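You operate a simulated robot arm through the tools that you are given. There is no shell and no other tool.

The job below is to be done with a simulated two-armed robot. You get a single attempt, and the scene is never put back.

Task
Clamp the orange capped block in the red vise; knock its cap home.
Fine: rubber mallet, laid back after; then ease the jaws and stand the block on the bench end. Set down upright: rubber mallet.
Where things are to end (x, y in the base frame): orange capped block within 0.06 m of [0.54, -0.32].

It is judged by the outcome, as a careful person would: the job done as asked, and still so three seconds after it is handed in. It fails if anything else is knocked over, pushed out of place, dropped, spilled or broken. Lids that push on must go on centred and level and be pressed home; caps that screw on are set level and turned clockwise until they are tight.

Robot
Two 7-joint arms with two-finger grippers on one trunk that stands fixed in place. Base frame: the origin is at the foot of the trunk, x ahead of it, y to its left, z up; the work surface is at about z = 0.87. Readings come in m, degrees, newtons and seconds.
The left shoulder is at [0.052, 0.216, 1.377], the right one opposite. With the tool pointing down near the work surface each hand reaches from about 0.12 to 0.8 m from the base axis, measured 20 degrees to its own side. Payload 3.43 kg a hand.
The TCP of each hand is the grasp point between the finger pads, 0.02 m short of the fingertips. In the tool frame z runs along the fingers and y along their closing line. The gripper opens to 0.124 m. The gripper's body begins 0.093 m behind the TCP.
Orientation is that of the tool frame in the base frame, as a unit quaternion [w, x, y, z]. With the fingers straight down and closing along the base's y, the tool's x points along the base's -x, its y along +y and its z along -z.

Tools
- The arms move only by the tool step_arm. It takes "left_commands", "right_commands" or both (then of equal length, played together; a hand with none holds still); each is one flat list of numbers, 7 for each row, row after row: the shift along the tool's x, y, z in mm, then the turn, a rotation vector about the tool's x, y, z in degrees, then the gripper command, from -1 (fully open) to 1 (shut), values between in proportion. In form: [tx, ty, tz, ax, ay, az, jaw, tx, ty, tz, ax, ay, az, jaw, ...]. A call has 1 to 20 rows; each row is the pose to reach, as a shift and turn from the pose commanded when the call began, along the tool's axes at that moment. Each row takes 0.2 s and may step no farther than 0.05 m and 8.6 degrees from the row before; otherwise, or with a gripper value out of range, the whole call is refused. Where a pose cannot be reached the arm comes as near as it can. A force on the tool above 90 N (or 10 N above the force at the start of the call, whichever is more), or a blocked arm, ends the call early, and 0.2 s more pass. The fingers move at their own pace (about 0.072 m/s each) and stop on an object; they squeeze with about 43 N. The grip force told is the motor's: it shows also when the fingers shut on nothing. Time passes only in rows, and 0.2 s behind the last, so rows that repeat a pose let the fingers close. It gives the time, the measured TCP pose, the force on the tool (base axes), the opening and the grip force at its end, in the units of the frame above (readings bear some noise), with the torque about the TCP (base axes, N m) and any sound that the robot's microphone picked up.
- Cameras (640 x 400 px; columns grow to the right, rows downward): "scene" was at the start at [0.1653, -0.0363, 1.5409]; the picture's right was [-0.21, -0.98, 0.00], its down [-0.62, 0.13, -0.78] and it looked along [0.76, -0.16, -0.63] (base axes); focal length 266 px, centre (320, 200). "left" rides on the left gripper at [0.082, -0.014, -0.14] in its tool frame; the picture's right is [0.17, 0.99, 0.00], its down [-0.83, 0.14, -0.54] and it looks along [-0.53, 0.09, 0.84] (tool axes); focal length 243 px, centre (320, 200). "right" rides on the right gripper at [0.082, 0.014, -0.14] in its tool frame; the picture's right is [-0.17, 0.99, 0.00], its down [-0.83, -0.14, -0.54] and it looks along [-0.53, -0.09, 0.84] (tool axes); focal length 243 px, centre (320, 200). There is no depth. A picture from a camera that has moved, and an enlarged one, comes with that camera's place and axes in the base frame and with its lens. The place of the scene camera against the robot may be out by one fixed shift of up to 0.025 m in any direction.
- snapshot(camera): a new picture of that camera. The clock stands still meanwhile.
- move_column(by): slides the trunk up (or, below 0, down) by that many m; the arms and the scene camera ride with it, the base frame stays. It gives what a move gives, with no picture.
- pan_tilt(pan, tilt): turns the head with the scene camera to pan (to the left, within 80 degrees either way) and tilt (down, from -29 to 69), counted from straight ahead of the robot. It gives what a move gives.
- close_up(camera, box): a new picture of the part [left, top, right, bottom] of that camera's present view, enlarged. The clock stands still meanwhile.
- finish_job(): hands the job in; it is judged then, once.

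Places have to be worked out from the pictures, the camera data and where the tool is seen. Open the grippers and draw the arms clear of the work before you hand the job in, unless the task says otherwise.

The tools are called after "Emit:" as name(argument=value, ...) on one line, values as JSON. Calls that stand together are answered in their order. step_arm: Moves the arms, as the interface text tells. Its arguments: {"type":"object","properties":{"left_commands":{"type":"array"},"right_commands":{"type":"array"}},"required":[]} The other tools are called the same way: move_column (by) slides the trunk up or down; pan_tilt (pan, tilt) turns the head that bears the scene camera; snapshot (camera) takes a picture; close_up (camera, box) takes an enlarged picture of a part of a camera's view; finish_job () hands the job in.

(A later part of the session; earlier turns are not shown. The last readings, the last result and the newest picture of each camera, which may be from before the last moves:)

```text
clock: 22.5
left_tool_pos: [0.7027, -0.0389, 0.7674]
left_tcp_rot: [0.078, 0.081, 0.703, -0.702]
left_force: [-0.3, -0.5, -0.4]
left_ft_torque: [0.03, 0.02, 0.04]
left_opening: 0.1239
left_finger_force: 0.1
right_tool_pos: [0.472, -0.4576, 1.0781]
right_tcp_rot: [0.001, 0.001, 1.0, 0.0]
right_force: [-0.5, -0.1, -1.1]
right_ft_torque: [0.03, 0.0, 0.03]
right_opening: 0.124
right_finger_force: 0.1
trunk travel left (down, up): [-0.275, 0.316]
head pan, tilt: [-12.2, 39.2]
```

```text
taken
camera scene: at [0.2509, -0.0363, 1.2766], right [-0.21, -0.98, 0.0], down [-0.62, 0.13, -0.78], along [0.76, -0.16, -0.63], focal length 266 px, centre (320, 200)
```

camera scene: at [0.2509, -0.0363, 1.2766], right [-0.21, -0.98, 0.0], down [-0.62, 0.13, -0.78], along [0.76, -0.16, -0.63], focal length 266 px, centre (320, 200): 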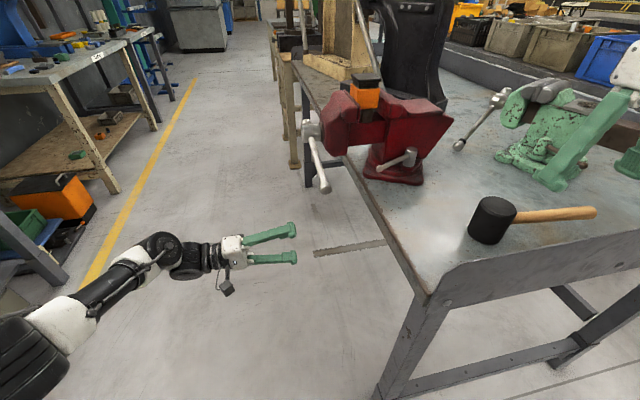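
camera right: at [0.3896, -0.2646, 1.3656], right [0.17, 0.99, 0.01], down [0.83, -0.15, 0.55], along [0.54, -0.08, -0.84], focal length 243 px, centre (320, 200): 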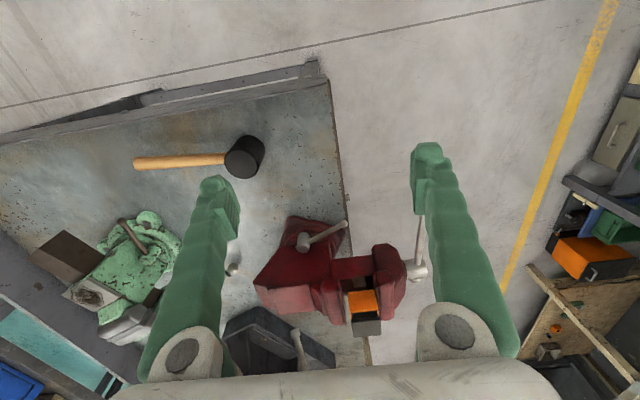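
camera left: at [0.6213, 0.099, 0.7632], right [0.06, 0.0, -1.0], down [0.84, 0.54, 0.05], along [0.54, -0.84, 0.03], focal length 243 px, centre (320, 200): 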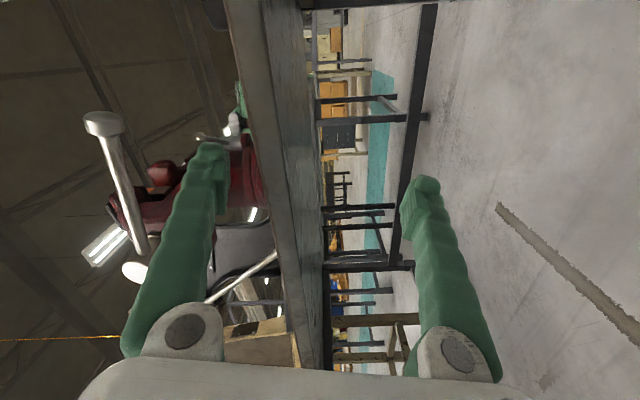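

The bar stayed where I left it (about 13° below level). I bring the left hand back up beside it, go in to y≈-0.127 and grip again.

Emit:
step_arm(left_commands=[-10, -44, 0, 0, 0, 0, -1, -20, -88, 0, 0, 0, 0, -1, -30, -131, 0, 0, 0, 0, -1, -40, -174, 0, 0, 0, 0, -1, -45, -194, 0, 0, 0, 0, -1, -45, -194, 30, 0, 0, 0, -1, -45, -194, 60, 0, 0, 0, -1, -45, -194, 88, 0, 0, 0, -1, -45, -194, 88, 0, 0, 0, -0.2, -45, -194, 88, 0, 0, 0, 0.5, -45, -194, 88, 0, 0, 0, 1, -45, -194, 88, 0, 0, 0, 1, -45, -194, 88, 0, 0, 0, 1])

Emit:
snapshot(camera="left")

Emit:
close_up(camera="scene", box=[290, 60, 390, 130])

```text
clock: 25.3
left_tool_pos: [0.7037, -0.1291, 0.9669]
left_tcp_rot: [0.078, 0.081, 0.703, -0.702]
left_force: [0.1, -0.5, 0.1]
left_ft_torque: [-0.07, -0.12, -0.03]
left_opening: 0.0062
left_finger_force: 36.9
right_tool_pos: [0.4723, -0.4563, 1.0767]
right_tcp_rot: [0.0, 0.0, 1.0, 0.001]
right_force: [0.2, 0.7, -0.1]
right_ft_torque: [-0.01, 0.0, -0.02]
right_opening: 0.1239
right_finger_force: 0.0
trunk travel left (down, up): [-0.275, 0.316]
head pan, tilt: [-12.2, 39.2]
```

```text
taken
camera left: at [0.6225, 0.0099, 0.9611], right [0.06, 0.0, -1.0], down [0.84, 0.54, 0.05], along [0.54, -0.84, 0.03], focal length 243 px, centre (320, 200)
```

left: 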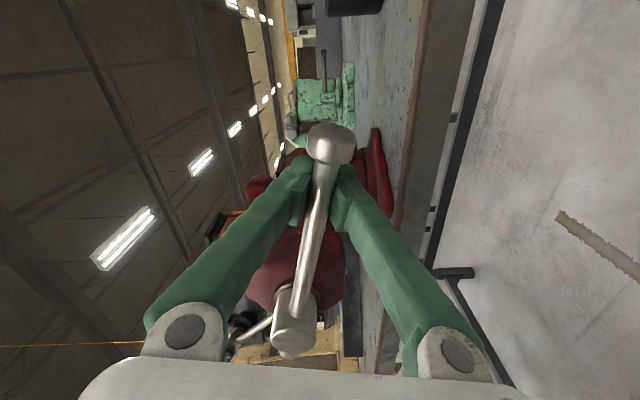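

```text
5.71 times, centred on (340, 95) of scene
camera zoom: at [0.2512, -0.0364, 1.2765], right [-0.21, -0.98, 0.0], down [-0.62, 0.13, -0.78], along [0.76, -0.16, -0.63], focal length 1520 px, centre (206, 800)
```

zoom: 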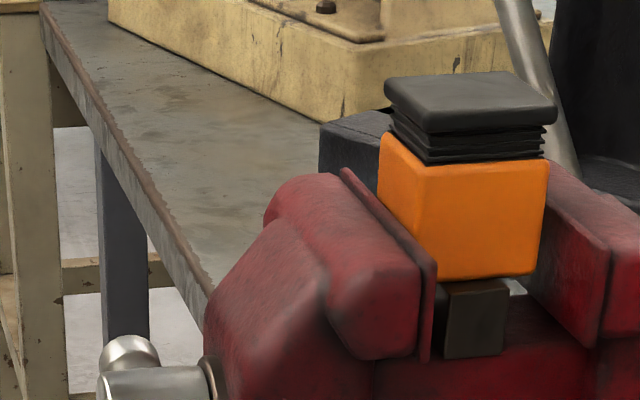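

Grip is good and quiet. I swing the bar on by about 40°, letting the hand follow a little inward.

Emit:
step_arm(left_commands=[-0.5, 12.5, 0.5, 0, 0, 5, 1, -2.2, 24.8, 1, 0, 0, 10, 1, -4.8, 37, 1.5, 0, 0, 15, 1, -8.5, 48.9, 2, 0, 0, 20, 1, -13.2, 60.4, 2.5, 0, 0, 25, 1, -18.9, 71.5, 3, 0, 0, 30, 1, -25.6, 82.1, 3.5, 0, 0, 35, 1, -33.1, 91.9, 4, 0, 0, 40, 1, -33.1, 91.9, 4, 0, 0, 40, 1])

Emit:
snapshot(camera="left")

Emit:
close_up(camera="scene", box=[290, 60, 390, 130])

```text
clock: 27.3
left_tool_pos: [0.756, -0.1325, 0.8851]
left_tcp_rot: [0.316, 0.317, 0.634, -0.631]
left_force: [6.9, -2.2, 7.8]
left_ft_torque: [0.27, 0.07, -0.19]
left_opening: 0.0061
left_finger_force: 37.3
right_tool_pos: [0.4709, -0.4581, 1.0777]
right_tcp_rot: [0.0, 0.0, 1.0, 0.0]
right_force: [-0.2, 0.0, 0.3]
right_ft_torque: [-0.02, 0.01, -0.03]
right_opening: 0.1239
right_finger_force: 0.0
trunk travel left (down, up): [-0.275, 0.316]
head pan, tilt: [-12.2, 39.2]
```

```text
taken
camera left: at [0.6977, 0.0065, 0.8276], right [0.69, 0.0, -0.72], down [0.61, 0.54, 0.58], along [0.39, -0.84, 0.37], focal length 243 px, centre (320, 200)
```

left: 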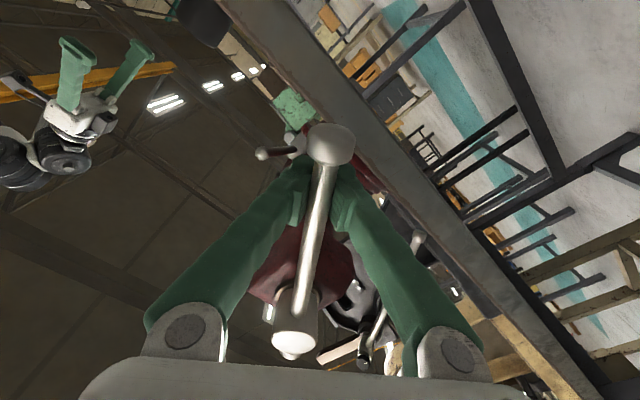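

```text
5.71 times, centred on (340, 95) of scene
camera zoom: at [0.2513, -0.0364, 1.2765], right [-0.21, -0.98, 0.0], down [-0.62, 0.13, -0.78], along [0.76, -0.16, -0.63], focal length 1520 px, centre (206, 800)
```

zoom: 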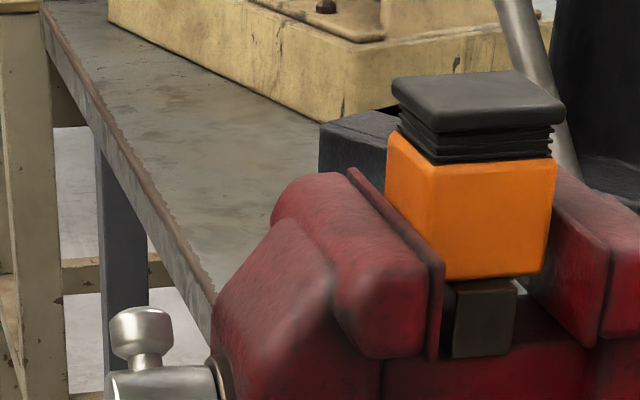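

The jaw and block moved about 3 mm toward the fixed jaw in 40°, so the lead is large (roughly 25 mm per turn) and more turning is needed. I swing on by another 20° and watch for the reach limit.

Emit:
step_arm(left_commands=[-0.5, 12.5, 0.4, 0, 0, 5, 1, -2.2, 24.8, 0.8, 0, 0, 10, 1, -4.8, 37, 1.2, 0, 0, 15, 1, -8.5, 48.9, 1.6, 0, 0, 20, 1, -8.5, 48.9, 1.6, 0, 0, 20, 1])

Emit:
close_up(camera="scene", box=[290, 60, 390, 130])

```text
clock: 28.5
left_tool_pos: [0.7786, -0.1369, 0.8674]
left_tcp_rot: [-0.413, -0.424, -0.569, 0.571]
left_force: [-0.9, -37.3, -9.8]
left_ft_torque: [0.4, 0.96, -0.29]
left_opening: 0.0058
left_finger_force: 38.9
left hand out of reach, approached as far as the arm can: row 3, 4, 5
right_tool_pos: [0.4735, -0.4594, 1.0764]
right_tcp_rot: [-0.001, 0.001, 1.0, 0.002]
right_force: [-0.2, 0.4, -0.3]
right_ft_torque: [-0.01, 0.0, 0.01]
right_opening: 0.1241
right_finger_force: 0.1
trunk travel left (down, up): [-0.275, 0.316]
head pan, tilt: [-12.2, 39.2]
```

```text
5.71 times, centred on (340, 95) of scene
camera zoom: at [0.253, -0.0404, 1.2759], right [-0.21, -0.98, 0.0], down [-0.62, 0.14, -0.77], along [0.76, -0.16, -0.63], focal length 1520 px, centre (206, 800)
```

zoom: 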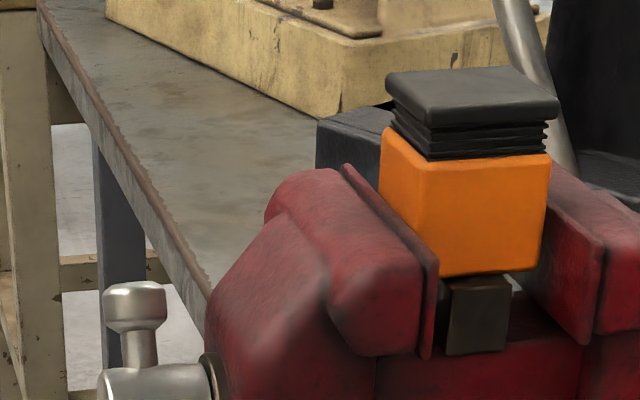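

The left hand reached its limit near x 0.78 with fingers straight along -y. I let go of the bar and back off, and bring the right hand's camera across to measure how much gap is left.

Emit:
step_arm(left_commands=[0, 0, 0, 0, 0, 0, 0.3, 0, 0, 0, 0, 0, 0, -0.4, 0, 0, 0, 0, 0, 0, -1, 0, 0, 0, 0, 0, 0, -1, 0, 0, -30, 0, 0, 0, -1, 0, 0, -60, 0, 0, 0, -1, 0, 0, -90, 0, 0, 0, -1, 0, 0, -120, 0, 0, 0, -1], right_commands=[0, 20, -5, 0, 0, 0, -1, 0, 45, -10, 0, 0, 0, -1, 0, 70, -15, 0, 0, 0, -1, 0, 95, -20, 0, 0, 0, -1, 0, 120, -25, 0, 0, 0, -1, 0, 145, -25, 0, 0, 0, -1, 0, 160, -25, 0, 0, 0, -1, 0, 160, -25, 0, 0, 0, -1])

Emit:
snapshot(camera="right")

Emit:
snapshot(camera="left")

```text
clock: 30.3
left_tool_pos: [0.782, -0.0091, 0.8731]
left_tcp_rot: [0.418, 0.422, 0.569, -0.569]
left_force: [0.4, 0.5, 0.1]
left_ft_torque: [0.01, 0.05, 0.05]
left_opening: 0.1241
left_finger_force: 0.1
right_tool_pos: [0.4734, -0.2966, 1.1029]
right_tcp_rot: [0.0, 0.0, 1.0, 0.0]
right_force: [0.1, 0.3, 0.2]
right_ft_torque: [0.03, -0.01, 0.03]
right_opening: 0.124
right_finger_force: 0.1
trunk travel left (down, up): [-0.275, 0.316]
head pan, tilt: [-12.2, 39.2]
```

```text
taken
camera right: at [0.3909, -0.2827, 1.243], right [0.17, 0.99, 0.0], down [0.83, -0.14, 0.54], along [0.53, -0.09, -0.84], focal length 243 px, centre (320, 200)
```

right: 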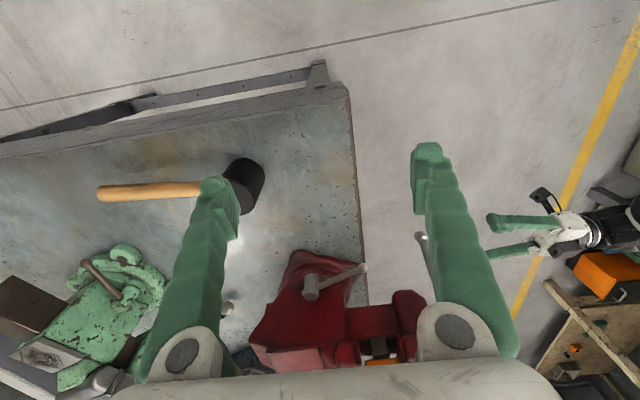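

```text
taken
camera left: at [0.7465, 0.131, 0.7993], right [0.89, 0.0, -0.45], down [0.38, 0.54, 0.75], along [0.24, -0.84, 0.48], focal length 243 px, centre (320, 200)
```

left: 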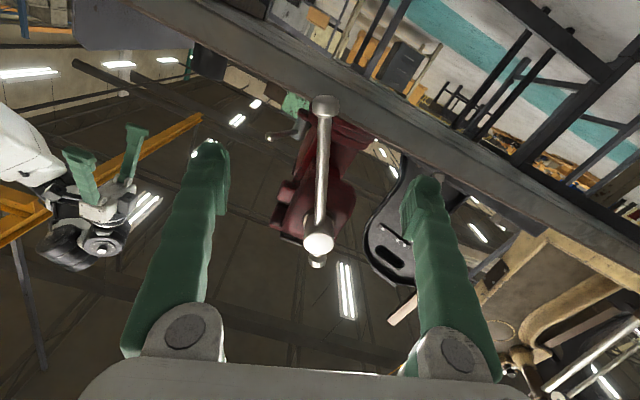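

The block is just out of the right camera's view. I tilt the right hand forward 30° and bring it forward and up a little to look straight at the jaws.

Emit:
step_arm(right_commands=[-20, 5, -10, 0, -6, 0, -1, -40, 10, -20, 0, -12, 0, -1, -60, 15, -30, 0, -18, 0, -1, -80, 20, -40, 0, -24, 0, -1, -100, 25, -50, 0, -30, 0, -1, -100, 25, -50, 0, -30, 0, -1])

Emit:
snapshot(camera="right")

```text
clock: 31.7
left_tool_pos: [0.7816, -0.0085, 0.8728]
left_tcp_rot: [0.418, 0.422, 0.569, -0.568]
left_force: [0.4, 0.2, -0.1]
left_ft_torque: [-0.05, 0.01, 0.02]
left_opening: 0.124
left_finger_force: 0.0
right_tool_pos: [0.5721, -0.2714, 1.1515]
right_tcp_rot: [0.261, 0.0, 0.965, -0.001]
right_force: [0.5, -0.2, 0.0]
right_ft_torque: [0.01, 0.01, -0.02]
right_opening: 0.1238
right_finger_force: 0.0
trunk travel left (down, up): [-0.275, 0.316]
head pan, tilt: [-12.2, 39.2]
```

```text
taken
camera right: at [0.431, -0.2584, 1.2315], right [0.14, 0.99, 0.08], down [0.45, -0.14, 0.88], along [0.88, -0.09, -0.46], focal length 243 px, centre (320, 200)
```

right: 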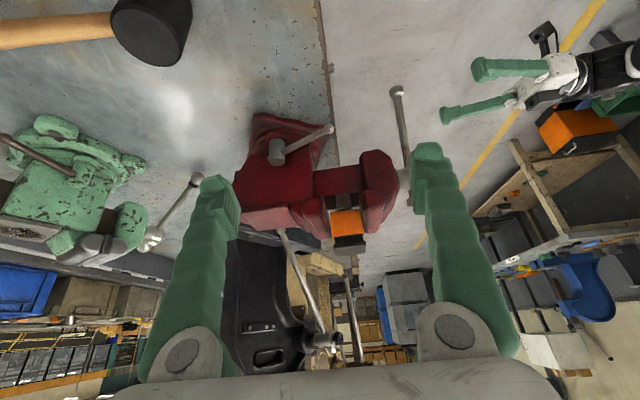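

Emit:
close_up(camera="right", box=[290, 150, 410, 260])

Emit:
close_up(camera="left", box=[250, 80, 390, 280])

```text
3.64 times, centred on (350, 205) of right
camera zoom: at [0.431, -0.2584, 1.2315], right [0.14, 0.99, 0.08], down [0.45, -0.14, 0.88], along [0.88, -0.09, -0.46], focal length 882 px, centre (211, 182)
```

zoom: 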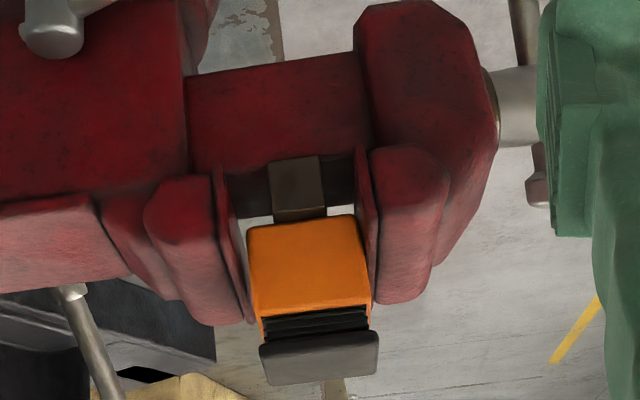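

```text
2.00 times, centred on (320, 180) of left
camera zoom: at [0.7469, 0.1305, 0.799], right [0.89, 0.0, -0.45], down [0.38, 0.54, 0.75], along [0.24, -0.84, 0.48], focal length 485 px, centre (320, 240)
```

zoom: 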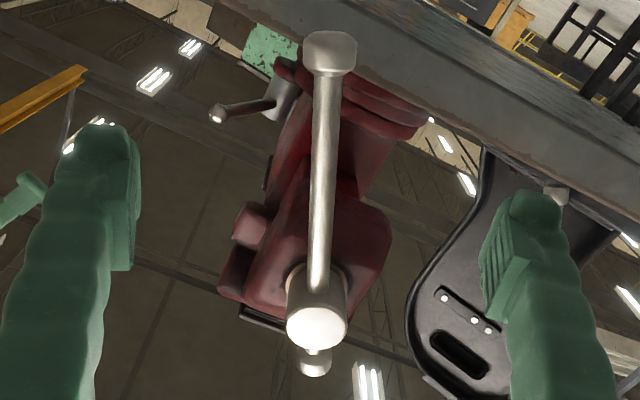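

The right camera view shows the moving jaw touching the block and about 6–9 mm still free on the fixed-jaw side, so the bar must go well past straight down. I turn the left hand 45° to the right, in line with its forearm, to gain reach, at a standoff from the bar.

Emit:
step_arm(left_commands=[0, -10, 7, -7.2, -2.3, -0.2, -1, -1, -20, 15, -14.4, -4.7, -0.4, -1, -1, -30, 22, -21.6, -7, -0.6, -1, -2, -40, 30, -28.8, -9.3, -0.8, -1, -2, -50, 38, -36, -11.7, -1, -1, -2, -60, 45, -43.2, -14, -1.2, -1, -2, -60, 45, -43.2, -14, -1.2, -1])

Emit:
snapshot(camera="left")

Emit:
snapshot(camera="right")

```text
clock: 33.3
left_tool_pos: [0.7234, -0.0546, 0.8933]
left_tcp_rot: [0.603, 0.162, 0.688, -0.371]
left_force: [0.3, 0.6, 0.0]
left_ft_torque: [-0.01, -0.03, 0.01]
left_opening: 0.1242
left_finger_force: 0.0
right_tool_pos: [0.5738, -0.2708, 1.1504]
right_tcp_rot: [0.259, 0.0, 0.966, 0.0]
right_force: [-0.4, -0.1, -0.3]
right_ft_torque: [-0.01, 0.02, 0.01]
right_opening: 0.1239
right_finger_force: 0.0
trunk travel left (down, up): [-0.275, 0.316]
head pan, tilt: [-12.2, 39.2]
```

```text
taken
camera left: at [0.5988, 0.0154, 0.8181], right [0.62, 0.63, -0.47], down [-0.11, 0.66, 0.74], along [0.78, -0.41, 0.48], focal length 243 px, centre (320, 200)
```

left: 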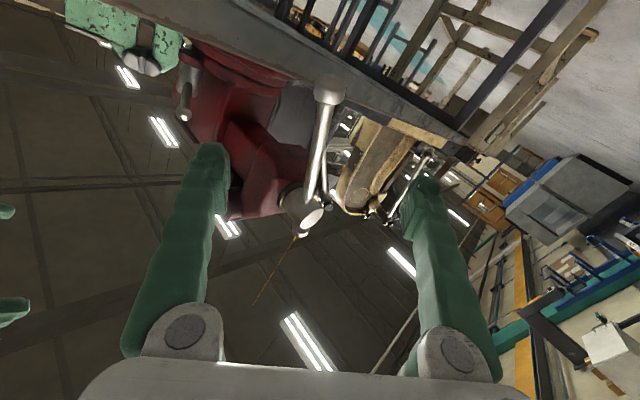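

```text
taken
camera right: at [0.4314, -0.2581, 1.2314], right [0.14, 0.99, 0.08], down [0.45, -0.14, 0.88], along [0.88, -0.09, -0.46], focal length 243 px, centre (320, 200)
```

right: 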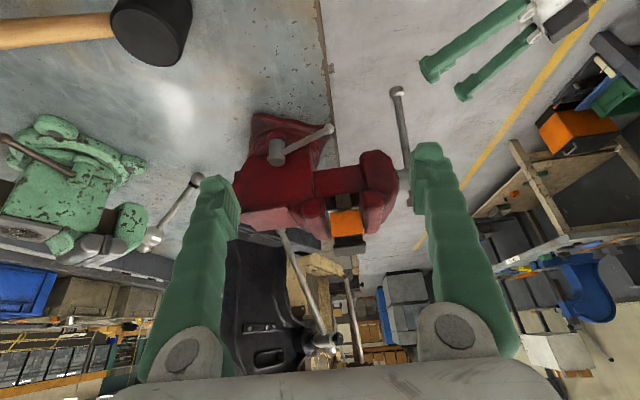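

The left hand took the new attitude exactly and the bar runs centrally between its fingers. I go in 102 mm and grip.

Emit:
step_arm(left_commands=[0, 0, 30, 0, 0, 0, -1, 0, 0, 60, 0, 0, 0, -1, 0, 0, 85, 0, 0, 0, -1, 0, 0, 102, 0, 0, 0, -1, 0, 0, 102, 0, 0, 0, -0.2, 0, 0, 102, 0, 0, 0, 0.5, 0, 0, 102, 0, 0, 0, 1, 0, 0, 102, 0, 0, 0, 1, 0, 0, 102, 0, 0, 0, 1])

Emit:
snapshot(camera="left")

Emit:
close_up(camera="right", box=[290, 60, 450, 260])

```text
clock: 35.3
left_tool_pos: [0.7981, -0.1279, 0.8917]
left_tcp_rot: [0.603, 0.162, 0.688, -0.37]
left_force: [-0.4, -3.4, 0.0]
left_ft_torque: [-0.08, -0.13, 0.03]
left_opening: 0.0068
left_finger_force: 40.7
right_tool_pos: [0.5723, -0.2726, 1.1524]
right_tcp_rot: [0.259, 0.0, 0.966, 0.0]
right_force: [0.1, 0.6, 0.1]
right_ft_torque: [-0.02, 0.03, 0.04]
right_opening: 0.1243
right_finger_force: 0.0
trunk travel left (down, up): [-0.275, 0.316]
head pan, tilt: [-12.2, 39.2]
```

```text
taken
camera left: at [0.6723, -0.0578, 0.8184], right [0.62, 0.63, -0.47], down [-0.11, 0.66, 0.74], along [0.77, -0.41, 0.48], focal length 243 px, centre (320, 200)
```

left: 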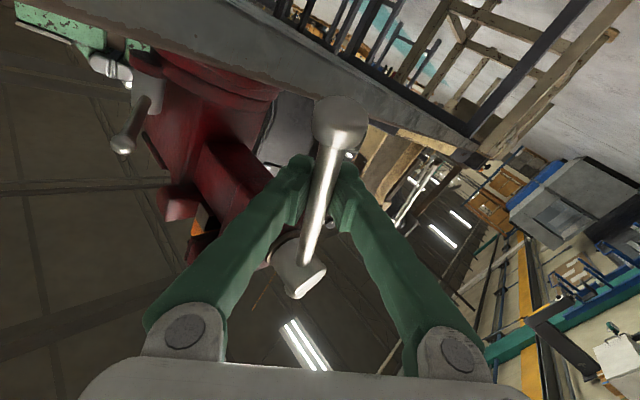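

```text
2.00 times, centred on (370, 160) of right
camera zoom: at [0.4308, -0.2588, 1.2315], right [0.14, 0.99, 0.08], down [0.45, -0.14, 0.88], along [0.88, -0.09, -0.46], focal length 485 px, centre (220, 280)
```

zoom: 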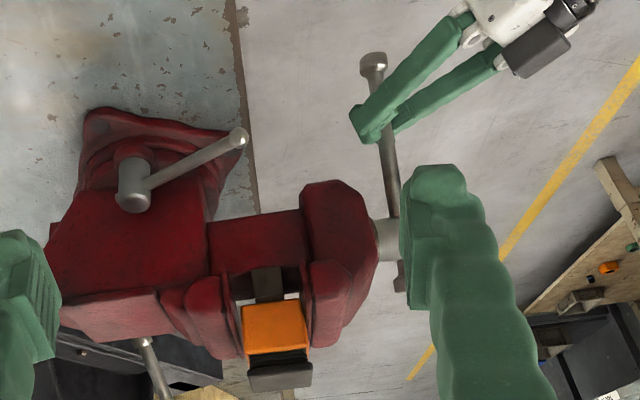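

Bar gripped (6.8 mm opening, small forces). I swing it on through straight-down toward about 116°, rolling the wrist with it and following inward.

Emit:
step_arm(left_commands=[1.5, 7.2, 6.9, 0, 0, 3.8, 1, 2.2, 14.4, 13.9, 0, 0, 7.5, 1, 2, 21.4, 21.2, 0, 0, 11.1, 1, 0.9, 28.2, 28.5, 0, 0, 14.6, 1, -0.9, 34.8, 35.8, 0, 0, 18.2, 1, -3.7, 41.2, 43.2, 0, 0, 21.7, 1, -7.2, 47.1, 50.5, 0, 0, 25.3, 1, -7.2, 47.1, 50.5, 0, 0, 25.3, 1])

Emit:
close_up(camera="right", box=[290, 60, 450, 260])

Emit:
close_up(camera="right", box=[290, 150, 410, 260])

```text
clock: 37.1
left_tool_pos: [0.8634, -0.1358, 0.8848]
left_tcp_rot: [0.668, 0.311, 0.635, -0.23]
left_force: [-6.8, -32.1, -2.5]
left_ft_torque: [-1.37, -0.37, 0.18]
left_opening: 0.0059
left_finger_force: 36.7
right_tool_pos: [0.5712, -0.2754, 1.1509]
right_tcp_rot: [0.259, 0.0, 0.966, 0.002]
right_force: [0.4, 0.2, 0.9]
right_ft_torque: [-0.04, 0.0, 0.02]
right_opening: 0.124
right_finger_force: 0.1
trunk travel left (down, up): [-0.275, 0.316]
head pan, tilt: [-12.2, 39.2]
```

```text
2.00 times, centred on (370, 160) of right
camera zoom: at [0.4305, -0.262, 1.2309], right [0.14, 0.99, 0.09], down [0.45, -0.14, 0.88], along [0.88, -0.09, -0.46], focal length 485 px, centre (220, 280)
```

zoom: 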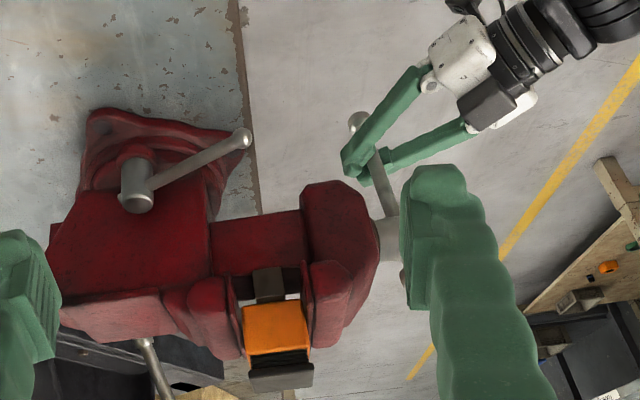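

```text
3.64 times, centred on (350, 205) of right
camera zoom: at [0.4305, -0.262, 1.2309], right [0.14, 0.99, 0.09], down [0.45, -0.14, 0.88], along [0.88, -0.09, -0.46], focal length 882 px, centre (211, 182)
```

zoom: 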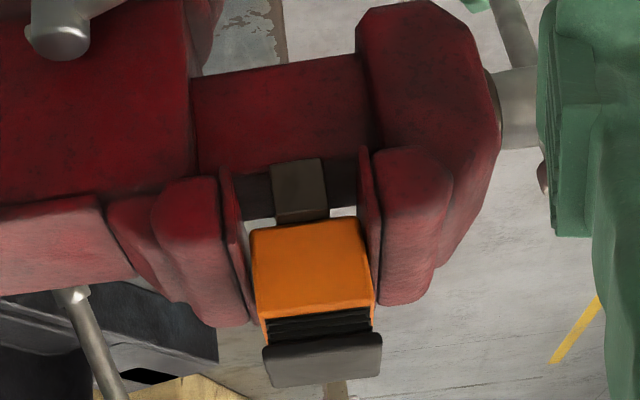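

The bar is now about 10° past straight down, with a 32 N inward drag on the hand. I check the grip through the left camera before going on.

Emit:
snapshot(camera="left")

Emit:
close_up(camera="scene", box=[280, 60, 400, 200])

```text
taken
camera left: at [0.765, -0.0395, 0.8006], right [0.71, 0.7, -0.04], down [-0.35, 0.41, 0.84], along [0.61, -0.58, 0.54], focal length 243 px, centre (320, 200)
```

left: 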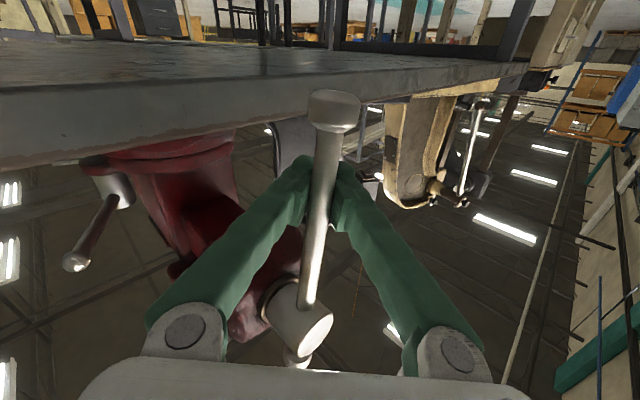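

```text
2.86 times, centred on (340, 130) of scene
camera zoom: at [0.2507, -0.0399, 1.2765], right [-0.21, -0.98, 0.0], down [-0.62, 0.14, -0.77], along [0.76, -0.16, -0.63], focal length 760 px, centre (263, 400)
```

zoom: 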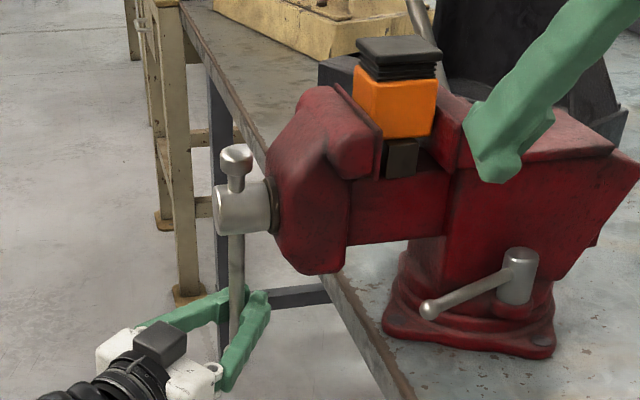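

The grip on the bar is sound. I swing on from about 100° to 120°, following the screw inward by a few more millimetres to relieve the drag.

Emit:
step_arm(left_commands=[-1.6, 5.1, 9.1, 0, 0, 3.6, 1, -3.8, 10.7, 17.2, 0, 0, 7.3, 1, -6.8, 17.3, 24, 0, 0, 11.1, 1, -10.6, 23.7, 30.5, 0, 0, 15.1, 1, -10.6, 23.7, 30.5, 0, 0, 15.1, 1])

Emit:
close_up(camera="right", box=[290, 150, 410, 260])

Emit:
snapshot(camera="left")

```text
clock: 38.3
left_tool_pos: [0.9018, -0.1418, 0.8962]
left_tcp_rot: [0.691, 0.394, 0.589, -0.142]
left_force: [-5.6, -31.2, -7.8]
left_ft_torque: [-0.86, -0.6, 0.07]
left_opening: 0.006
left_finger_force: 34.0
right_tool_pos: [0.5734, -0.2754, 1.1495]
right_tcp_rot: [0.259, 0.0, 0.966, 0.002]
right_force: [-0.2, 0.5, 0.1]
right_ft_torque: [0.0, -0.01, -0.03]
right_opening: 0.1237
right_finger_force: 0.1
trunk travel left (down, up): [-0.275, 0.316]
head pan, tilt: [-12.2, 39.2]
```

```text
3.64 times, centred on (350, 205) of right
camera zoom: at [0.4314, -0.262, 1.2305], right [0.14, 0.99, 0.09], down [0.45, -0.14, 0.88], along [0.88, -0.09, -0.46], focal length 882 px, centre (211, 182)
```

zoom: 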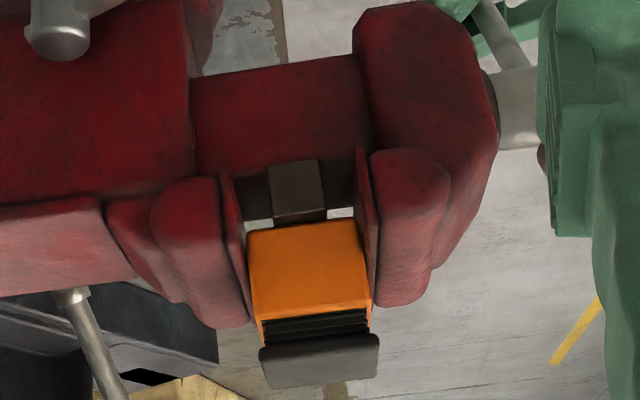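

```text
taken
camera left: at [0.8174, -0.0299, 0.8149], right [0.69, 0.69, 0.22], down [-0.51, 0.25, 0.82], along [0.51, -0.68, 0.52], focal length 243 px, centre (320, 200)
```

left: 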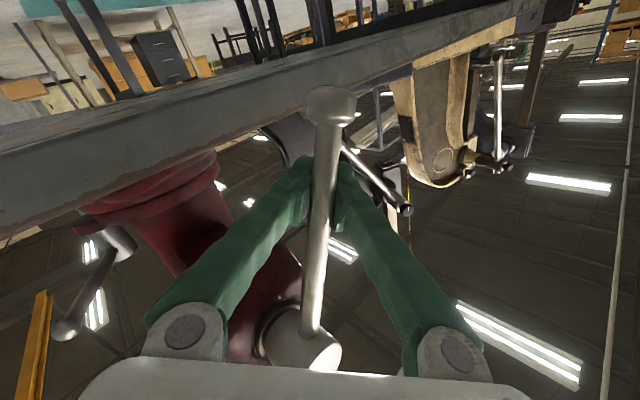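

Each 20° still closes about 1.4 mm (lead about 25 mm per turn); a few millimetres of play remain on both sides. I continue the swing to about 140°.

Emit:
step_arm(left_commands=[-3.3, 6.3, 7.3, 0, 0, 4.1, 1, -7.4, 12.5, 14.3, 0, 0, 8.5, 1, -11.9, 19.3, 20.2, 0, 0, 13.1, 1, -17.1, 26.2, 25.3, 0, 0, 17.9, 1, -17.1, 26.2, 25.3, 0, 0, 17.9, 1])

Emit:
close_up(camera="right", box=[290, 150, 410, 260])

Emit:
snapshot(camera="left")

```text
clock: 39.5
left_tool_pos: [0.9335, -0.146, 0.9226]
left_tcp_rot: [0.706, 0.479, 0.521, -0.031]
left_force: [1.5, -31.1, -6.5]
left_ft_torque: [-0.5, -0.09, 0.16]
left_opening: 0.0059
left_finger_force: 34.6
right_tool_pos: [0.5727, -0.2773, 1.1508]
right_tcp_rot: [0.259, 0.001, 0.966, 0.001]
right_force: [-0.4, -0.7, -0.7]
right_ft_torque: [-0.03, 0.01, 0.03]
right_opening: 0.124
right_finger_force: 0.1
trunk travel left (down, up): [-0.275, 0.316]
head pan, tilt: [-12.2, 39.2]
```

```text
3.64 times, centred on (350, 205) of right
camera zoom: at [0.432, -0.2622, 1.2304], right [0.14, 0.99, 0.09], down [0.45, -0.14, 0.88], along [0.88, -0.09, -0.46], focal length 882 px, centre (211, 182)
```

zoom: 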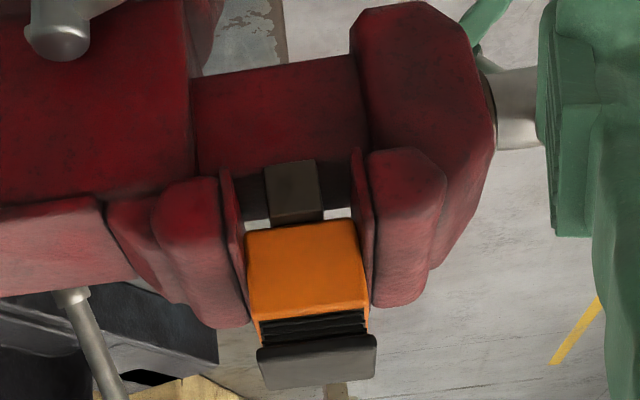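

```text
taken
camera left: at [0.8656, -0.0182, 0.8517], right [0.61, 0.61, 0.51], down [-0.68, 0.08, 0.73], along [0.4, -0.79, 0.46], focal length 243 px, centre (320, 200)
```

left: 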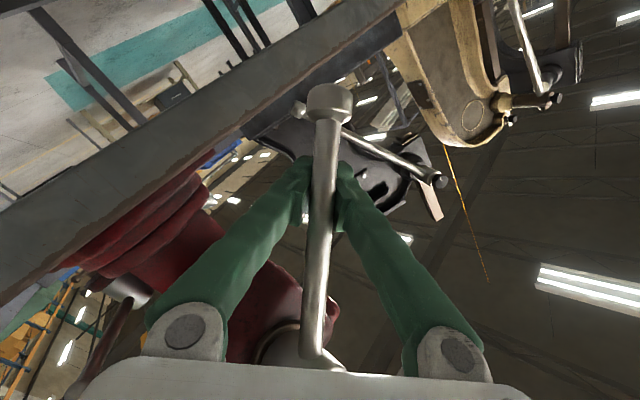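

The block has come within a couple of pixels of the fixed jaw plate. I carry on to about 160° and watch the force for the clamping.

Emit:
step_arm(left_commands=[-3.7, 7.9, 5, 0, 0, 5.2, 1, -8, 15.9, 9.2, 0, 0, 10.7, 1, -12.9, 23.8, 12.8, 0, 0, 16.5, 1, -18.3, 31.7, 15.8, 0, 0, 22.7, 1, -18.3, 31.7, 15.8, 0, 0, 22.7, 1])

Emit:
close_up(camera="right", box=[290, 150, 410, 260])

Emit:
snapshot(camera="left")

```text
clock: 40.7
left_tool_pos: [0.9539, -0.1493, 0.9569]
left_tcp_rot: [0.698, 0.573, 0.417, 0.109]
left_force: [2.2, -30.3, -8.0]
left_ft_torque: [-0.41, -0.14, -0.03]
left_opening: 0.0059
left_finger_force: 33.9
right_tool_pos: [0.5736, -0.2757, 1.1497]
right_tcp_rot: [0.259, 0.0, 0.966, 0.002]
right_force: [0.0, 0.3, 1.1]
right_ft_torque: [-0.03, -0.01, 0.03]
right_opening: 0.1242
right_finger_force: 0.1
trunk travel left (down, up): [-0.275, 0.316]
head pan, tilt: [-12.2, 39.2]
```

```text
3.64 times, centred on (350, 205) of right
camera zoom: at [0.4322, -0.2623, 1.2302], right [0.14, 0.99, 0.09], down [0.45, -0.14, 0.88], along [0.88, -0.09, -0.46], focal length 882 px, centre (211, 182)
```

zoom: 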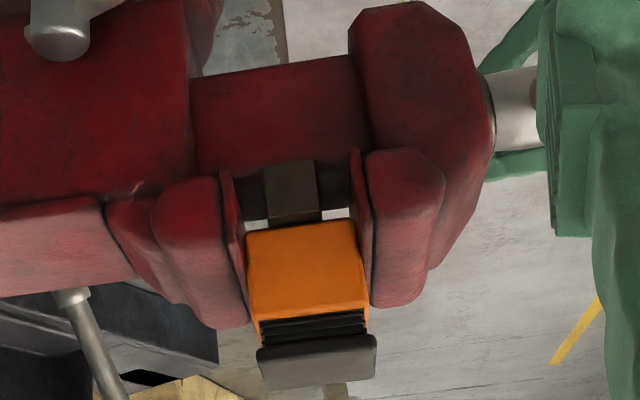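

```text
taken
camera left: at [0.903, -0.0041, 0.907], right [0.43, 0.42, 0.8], down [-0.86, -0.1, 0.51], along [0.29, -0.9, 0.32], focal length 243 px, centre (320, 200)
```

left: 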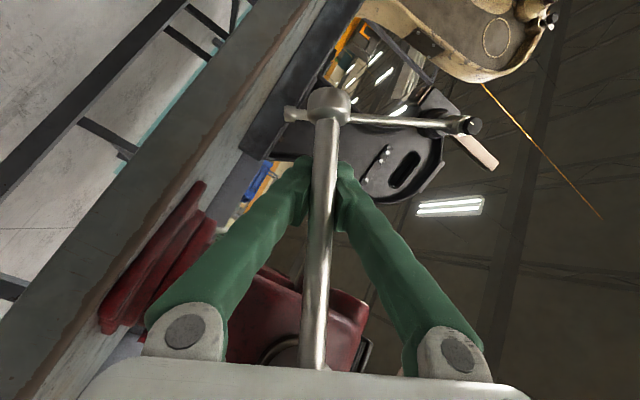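

The block has now stopped against the fixed jaw; only about 2 mm remains to the moving jaw. I take the bar on to 180°, watching for the force to rise.

Emit:
step_arm(left_commands=[-2.8, 9.4, 2.4, 0, 0, 6.4, 1, -6, 18.6, 4.2, 0, 0, 13.2, 1, -10, 27.7, 5.4, 0, 0, 20.2, 1, -14.6, 36.7, 6, 0, 0, 27.2, 1, -14.6, 36.7, 6, 0, 0, 27.2, 1])

Emit:
close_up(camera="right", box=[290, 150, 410, 260])

Emit:
snapshot(camera="left")

```text
clock: 41.9
left_tool_pos: [0.9596, -0.1508, 0.9939]
left_tcp_rot: [0.652, 0.655, 0.271, 0.27]
left_force: [1.9, -30.4, -11.4]
left_ft_torque: [-0.27, -0.24, -0.1]
left_opening: 0.0061
left_finger_force: 34.7
right_tool_pos: [0.5732, -0.2756, 1.1508]
right_tcp_rot: [0.259, 0.001, 0.966, 0.002]
right_force: [0.6, 0.6, -0.4]
right_ft_torque: [0.01, -0.01, -0.04]
right_opening: 0.1241
right_finger_force: 0.0
trunk travel left (down, up): [-0.275, 0.316]
head pan, tilt: [-12.2, 39.2]
```

```text
3.64 times, centred on (350, 205) of right
camera zoom: at [0.4325, -0.2625, 1.23], right [0.14, 0.99, 0.09], down [0.45, -0.14, 0.88], along [0.88, -0.09, -0.46], focal length 882 px, centre (211, 182)
```

zoom: 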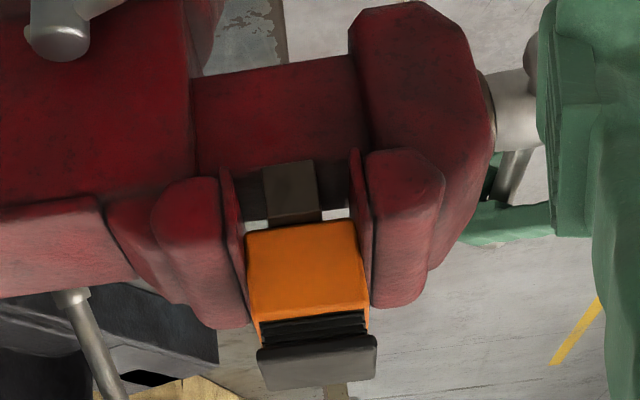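

```text
taken
camera left: at [0.9212, 0.0059, 0.9812], right [0.12, 0.11, 0.99], down [-0.97, -0.2, 0.14], along [0.22, -0.97, 0.09], focal length 243 px, centre (320, 200)
```

left: 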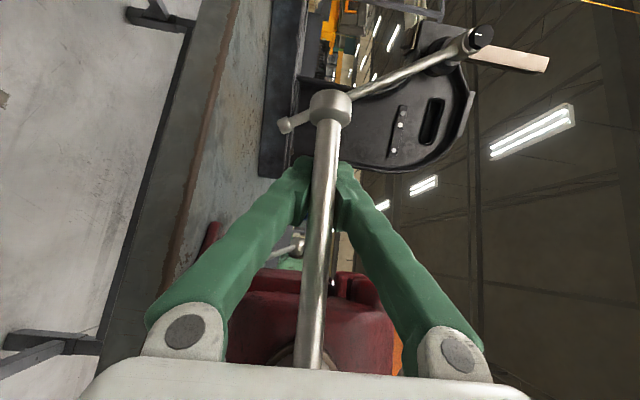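

The moving jaw has almost stopped moving and the resisting force is rising slightly (11 N at the bar). I turn on toward 200° to tighten.

Emit:
step_arm(left_commands=[-0.4, 10, -0.1, 0, 0, 7, 1, -1.5, 19.9, -0.9, 0, 0, 14, 1, -3.2, 29.6, -2.3, 0, 0, 20.8, 1, -5.4, 39.2, -4.3, 0, 0, 27.2, 1, -5.4, 39.2, -4.3, 0, 0, 27.2, 1])

Emit:
close_up(camera="right", box=[290, 150, 410, 260])

Emit:
snapshot(camera="left")

```text
clock: 43.1
left_tool_pos: [0.9547, -0.1494, 1.0332]
left_tcp_rot: [0.569, 0.701, 0.111, 0.416]
left_force: [0.6, -25.4, -15.8]
left_ft_torque: [-0.27, -0.24, 0.42]
left_opening: 0.0057
left_finger_force: 34.7
right_tool_pos: [0.5735, -0.2762, 1.1495]
right_tcp_rot: [0.258, 0.0, 0.966, 0.002]
right_force: [0.6, -0.5, 0.4]
right_ft_torque: [0.0, -0.02, 0.0]
right_opening: 0.1238
right_finger_force: 0.1
trunk travel left (down, up): [-0.275, 0.316]
head pan, tilt: [-12.2, 39.2]
```

```text
3.64 times, centred on (350, 205) of right
camera zoom: at [0.433, -0.262, 1.2299], right [0.14, 0.99, 0.09], down [0.45, -0.14, 0.88], along [0.88, -0.09, -0.46], focal length 882 px, centre (211, 182)
```

zoom: 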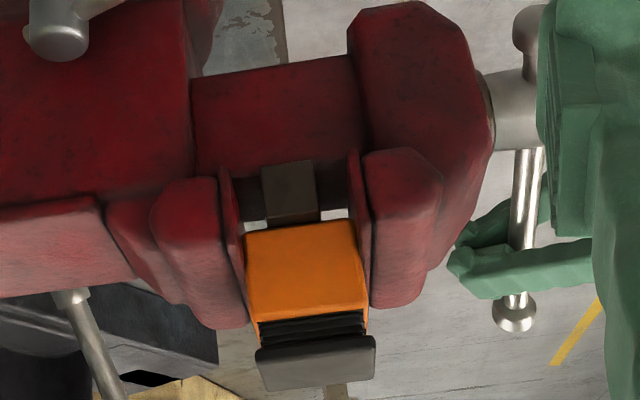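

```text
taken
camera left: at [0.9133, 0.0049, 1.0591], right [-0.21, -0.22, 0.95], down [-0.95, -0.19, -0.25], along [0.23, -0.96, -0.17], focal length 243 px, centre (320, 200)
```

left: 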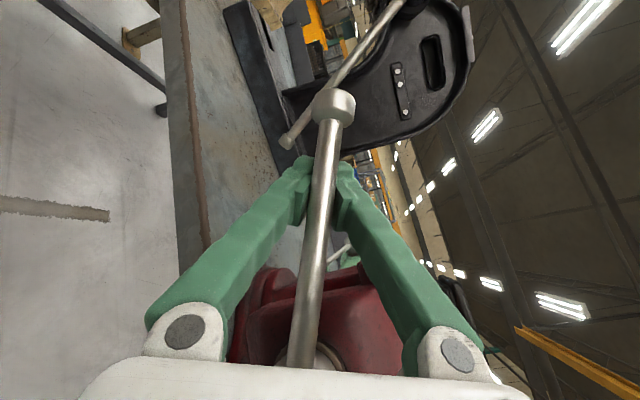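

The bar still turns freely and the jaw still creeps in with about 1–2 mm to go. I continue up the far side to about 220°.

Emit:
step_arm(left_commands=[1.7, 9.5, -2.6, 0, 0, 6.2, 1, 2.7, 18.9, -5.7, 0, 0, 12, 1, 3, 28.2, -9.4, 0, 0, 17.5, 1, 2.7, 37.2, -13.5, 0, 0, 22.7, 1, 2.7, 37.2, -13.5, 0, 0, 22.7, 1])

Emit:
close_up(camera="right", box=[290, 150, 410, 260])

Emit:
snapshot(camera="left")

```text
clock: 44.3
left_tool_pos: [0.9397, -0.1459, 1.0659]
left_tcp_rot: [0.475, 0.709, -0.028, 0.52]
left_force: [8.7, -17.4, -19.9]
left_ft_torque: [-0.65, -0.51, 0.63]
left_opening: 0.0061
left_finger_force: 35.2
right_tool_pos: [0.5765, -0.2736, 1.1483]
right_tcp_rot: [0.258, 0.001, 0.966, 0.0]
right_force: [0.6, 0.0, -0.1]
right_ft_torque: [0.04, 0.04, -0.01]
right_opening: 0.1237
right_finger_force: 0.1
trunk travel left (down, up): [-0.275, 0.316]
head pan, tilt: [-12.2, 39.2]
```

```text
3.64 times, centred on (350, 205) of right
camera zoom: at [0.4345, -0.2611, 1.2296], right [0.14, 0.99, 0.08], down [0.45, -0.14, 0.88], along [0.88, -0.09, -0.47], focal length 882 px, centre (211, 182)
```

zoom: 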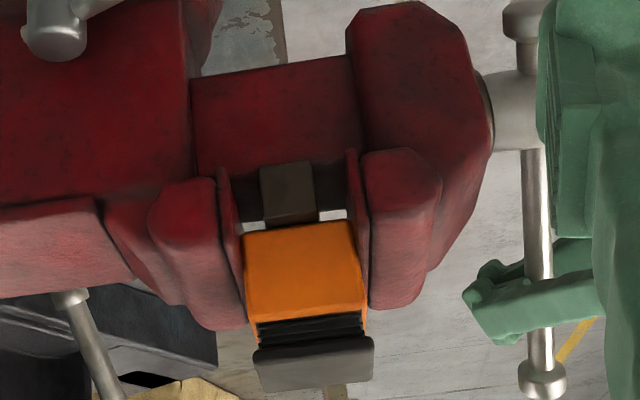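

```text
taken
camera left: at [0.8849, -0.0038, 1.1209], right [-0.45, -0.46, 0.76], down [-0.84, -0.07, -0.54], along [0.31, -0.88, -0.35], focal length 243 px, centre (320, 200)
```

left: 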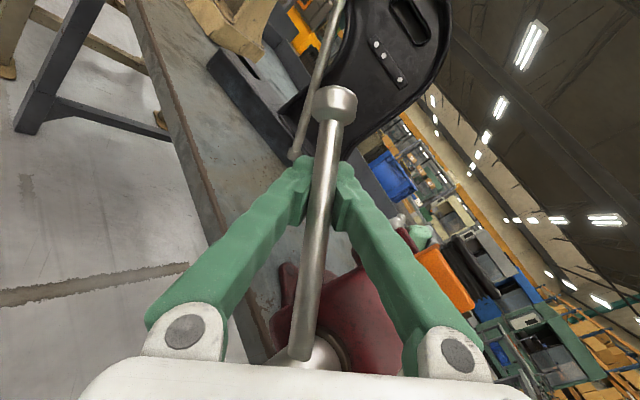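

Resistance at the bar has grown to about 21 N tangentially (2.4 N m). I keep tightening toward 240°.

Emit:
close_up(camera="right", box=[315, 180, 375, 250])

Emit:
step_arm(left_commands=[-0.3, 9.4, -4.6, 0, 0, 4.8, 1, -1.5, 18.3, -9.8, 0, 0, 9.4, 1, -3.4, 27, -15.4, 0, 0, 13.8, 1, -5.9, 35.2, -21.3, 0, 0, 17.9, 1, -5.9, 35.2, -21.3, 0, 0, 17.9, 1])

Emit:
close_up(camera="right", box=[315, 180, 375, 250])

```text
5.71 times, centred on (345, 215) of right
camera zoom: at [0.4345, -0.2611, 1.2296], right [0.14, 0.99, 0.08], down [0.45, -0.14, 0.88], along [0.88, -0.09, -0.47], focal length 1386 px, centre (177, 114)
```

zoom: 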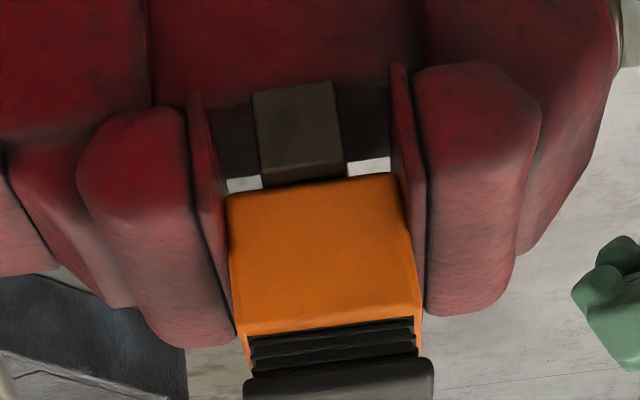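

```text
clock: 45.5
left_tool_pos: [0.9061, -0.1447, 1.0867]
left_tcp_rot: [0.388, 0.695, -0.133, 0.591]
left_force: [19.3, 17.4, -9.8]
left_ft_torque: [-0.61, -0.07, -0.12]
left_opening: 0.0058
left_finger_force: 33.8
right_tool_pos: [0.5752, -0.2698, 1.1485]
right_tcp_rot: [0.257, 0.0, 0.966, -0.001]
right_force: [0.4, 0.7, -0.3]
right_ft_torque: [0.0, -0.01, -0.01]
right_opening: 0.1239
right_finger_force: 0.1
trunk travel left (down, up): [-0.275, 0.316]
head pan, tilt: [-12.2, 39.2]
```

```text
5.71 times, centred on (345, 215) of right
camera zoom: at [0.4349, -0.2561, 1.2306], right [0.14, 0.99, 0.08], down [0.45, -0.14, 0.88], along [0.88, -0.09, -0.47], focal length 1386 px, centre (177, 114)
```

zoom: 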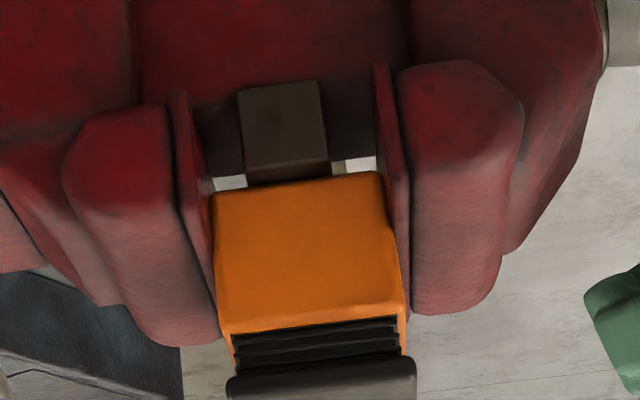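

The jaw gap no longer changes between these two pictures, so the jaws look closed on the block. I check the bar, the grip and the jaws from the left and scene cameras.

Emit:
snapshot(camera="left")

Emit:
close_up(camera="scene", box=[280, 50, 400, 150])

Emit:
close_up(camera="right", box=[290, 60, 450, 260])

```text
taken
camera left: at [0.8374, -0.0168, 1.1565], right [-0.59, -0.61, 0.53], down [-0.7, 0.06, -0.71], along [0.4, -0.79, -0.46], focal length 243 px, centre (320, 200)
```

left: 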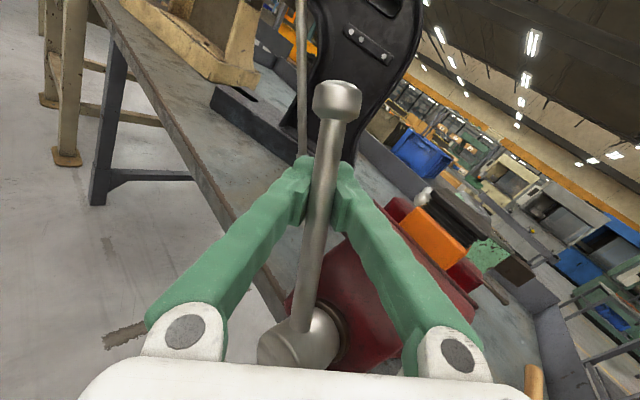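

```text
4.00 times, centred on (340, 100) of scene
camera zoom: at [0.2552, -0.0338, 1.2757], right [-0.21, -0.98, 0.0], down [-0.62, 0.13, -0.77], along [0.76, -0.17, -0.63], focal length 1064 px, centre (240, 600)
```

zoom: 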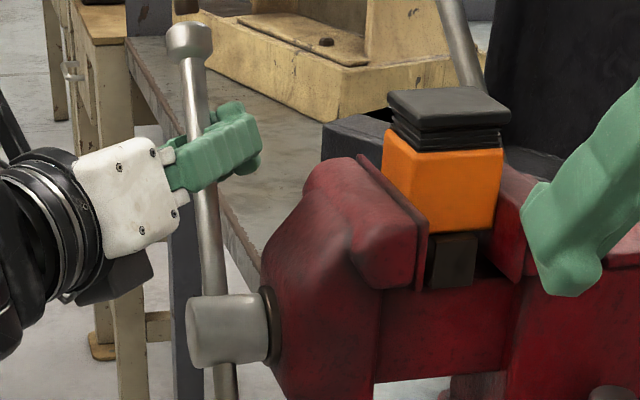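

```text
2.00 times, centred on (370, 160) of right
camera zoom: at [0.4349, -0.2561, 1.2306], right [0.14, 0.99, 0.08], down [0.45, -0.14, 0.88], along [0.88, -0.09, -0.47], focal length 485 px, centre (220, 280)
```

zoom: 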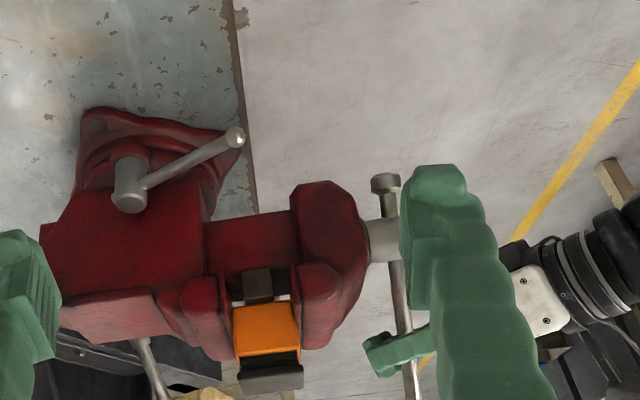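

The bar slides in its hub like a real vise bar, and the moving jaw now lies against the block. I turn on with a corrected arc to about 250° to feel whether it comes up tight.

Emit:
step_arm(left_commands=[2.7, 4.7, -6.3, 0, 0, 3.5, 1, 4.8, 11.1, -13, 0, 0, 7.4, 1, 5.8, 18.1, -19.3, 0, 0, 11.3, 1, 5.8, 18.1, -19.3, 0, 0, 11.3, 1])

Emit:
close_up(camera="right", box=[315, 180, 375, 250])

Emit:
snapshot(camera="scene")

```text
clock: 46.5
left_tool_pos: [0.8814, -0.1439, 1.0954]
left_tcp_rot: [0.329, 0.678, -0.203, 0.625]
left_force: [19.8, 13.9, -12.0]
left_ft_torque: [-0.61, 0.02, -0.23]
left_opening: 0.0
left_finger_force: 34.8
right_tool_pos: [0.5768, -0.269, 1.1494]
right_tcp_rot: [0.257, 0.001, 0.966, -0.001]
right_force: [0.6, -0.6, 0.1]
right_ft_torque: [0.01, 0.03, 0.01]
right_opening: 0.1242
right_finger_force: 0.0
trunk travel left (down, up): [-0.275, 0.316]
head pan, tilt: [-12.2, 39.2]
```

```text
5.71 times, centred on (345, 215) of right
camera zoom: at [0.4352, -0.2567, 1.2303], right [0.14, 0.99, 0.08], down [0.45, -0.14, 0.88], along [0.88, -0.09, -0.47], focal length 1386 px, centre (177, 114)
```

zoom: 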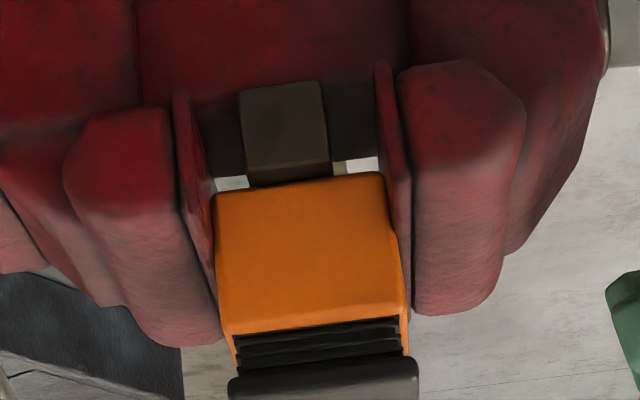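

```text
taken
camera scene: at [0.2555, -0.0344, 1.2756], right [-0.21, -0.98, 0.0], down [-0.62, 0.13, -0.77], along [0.76, -0.17, -0.63], focal length 266 px, centre (320, 200)
```

scene: 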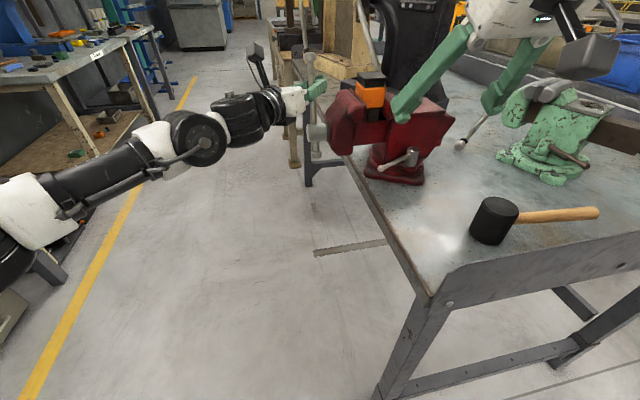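

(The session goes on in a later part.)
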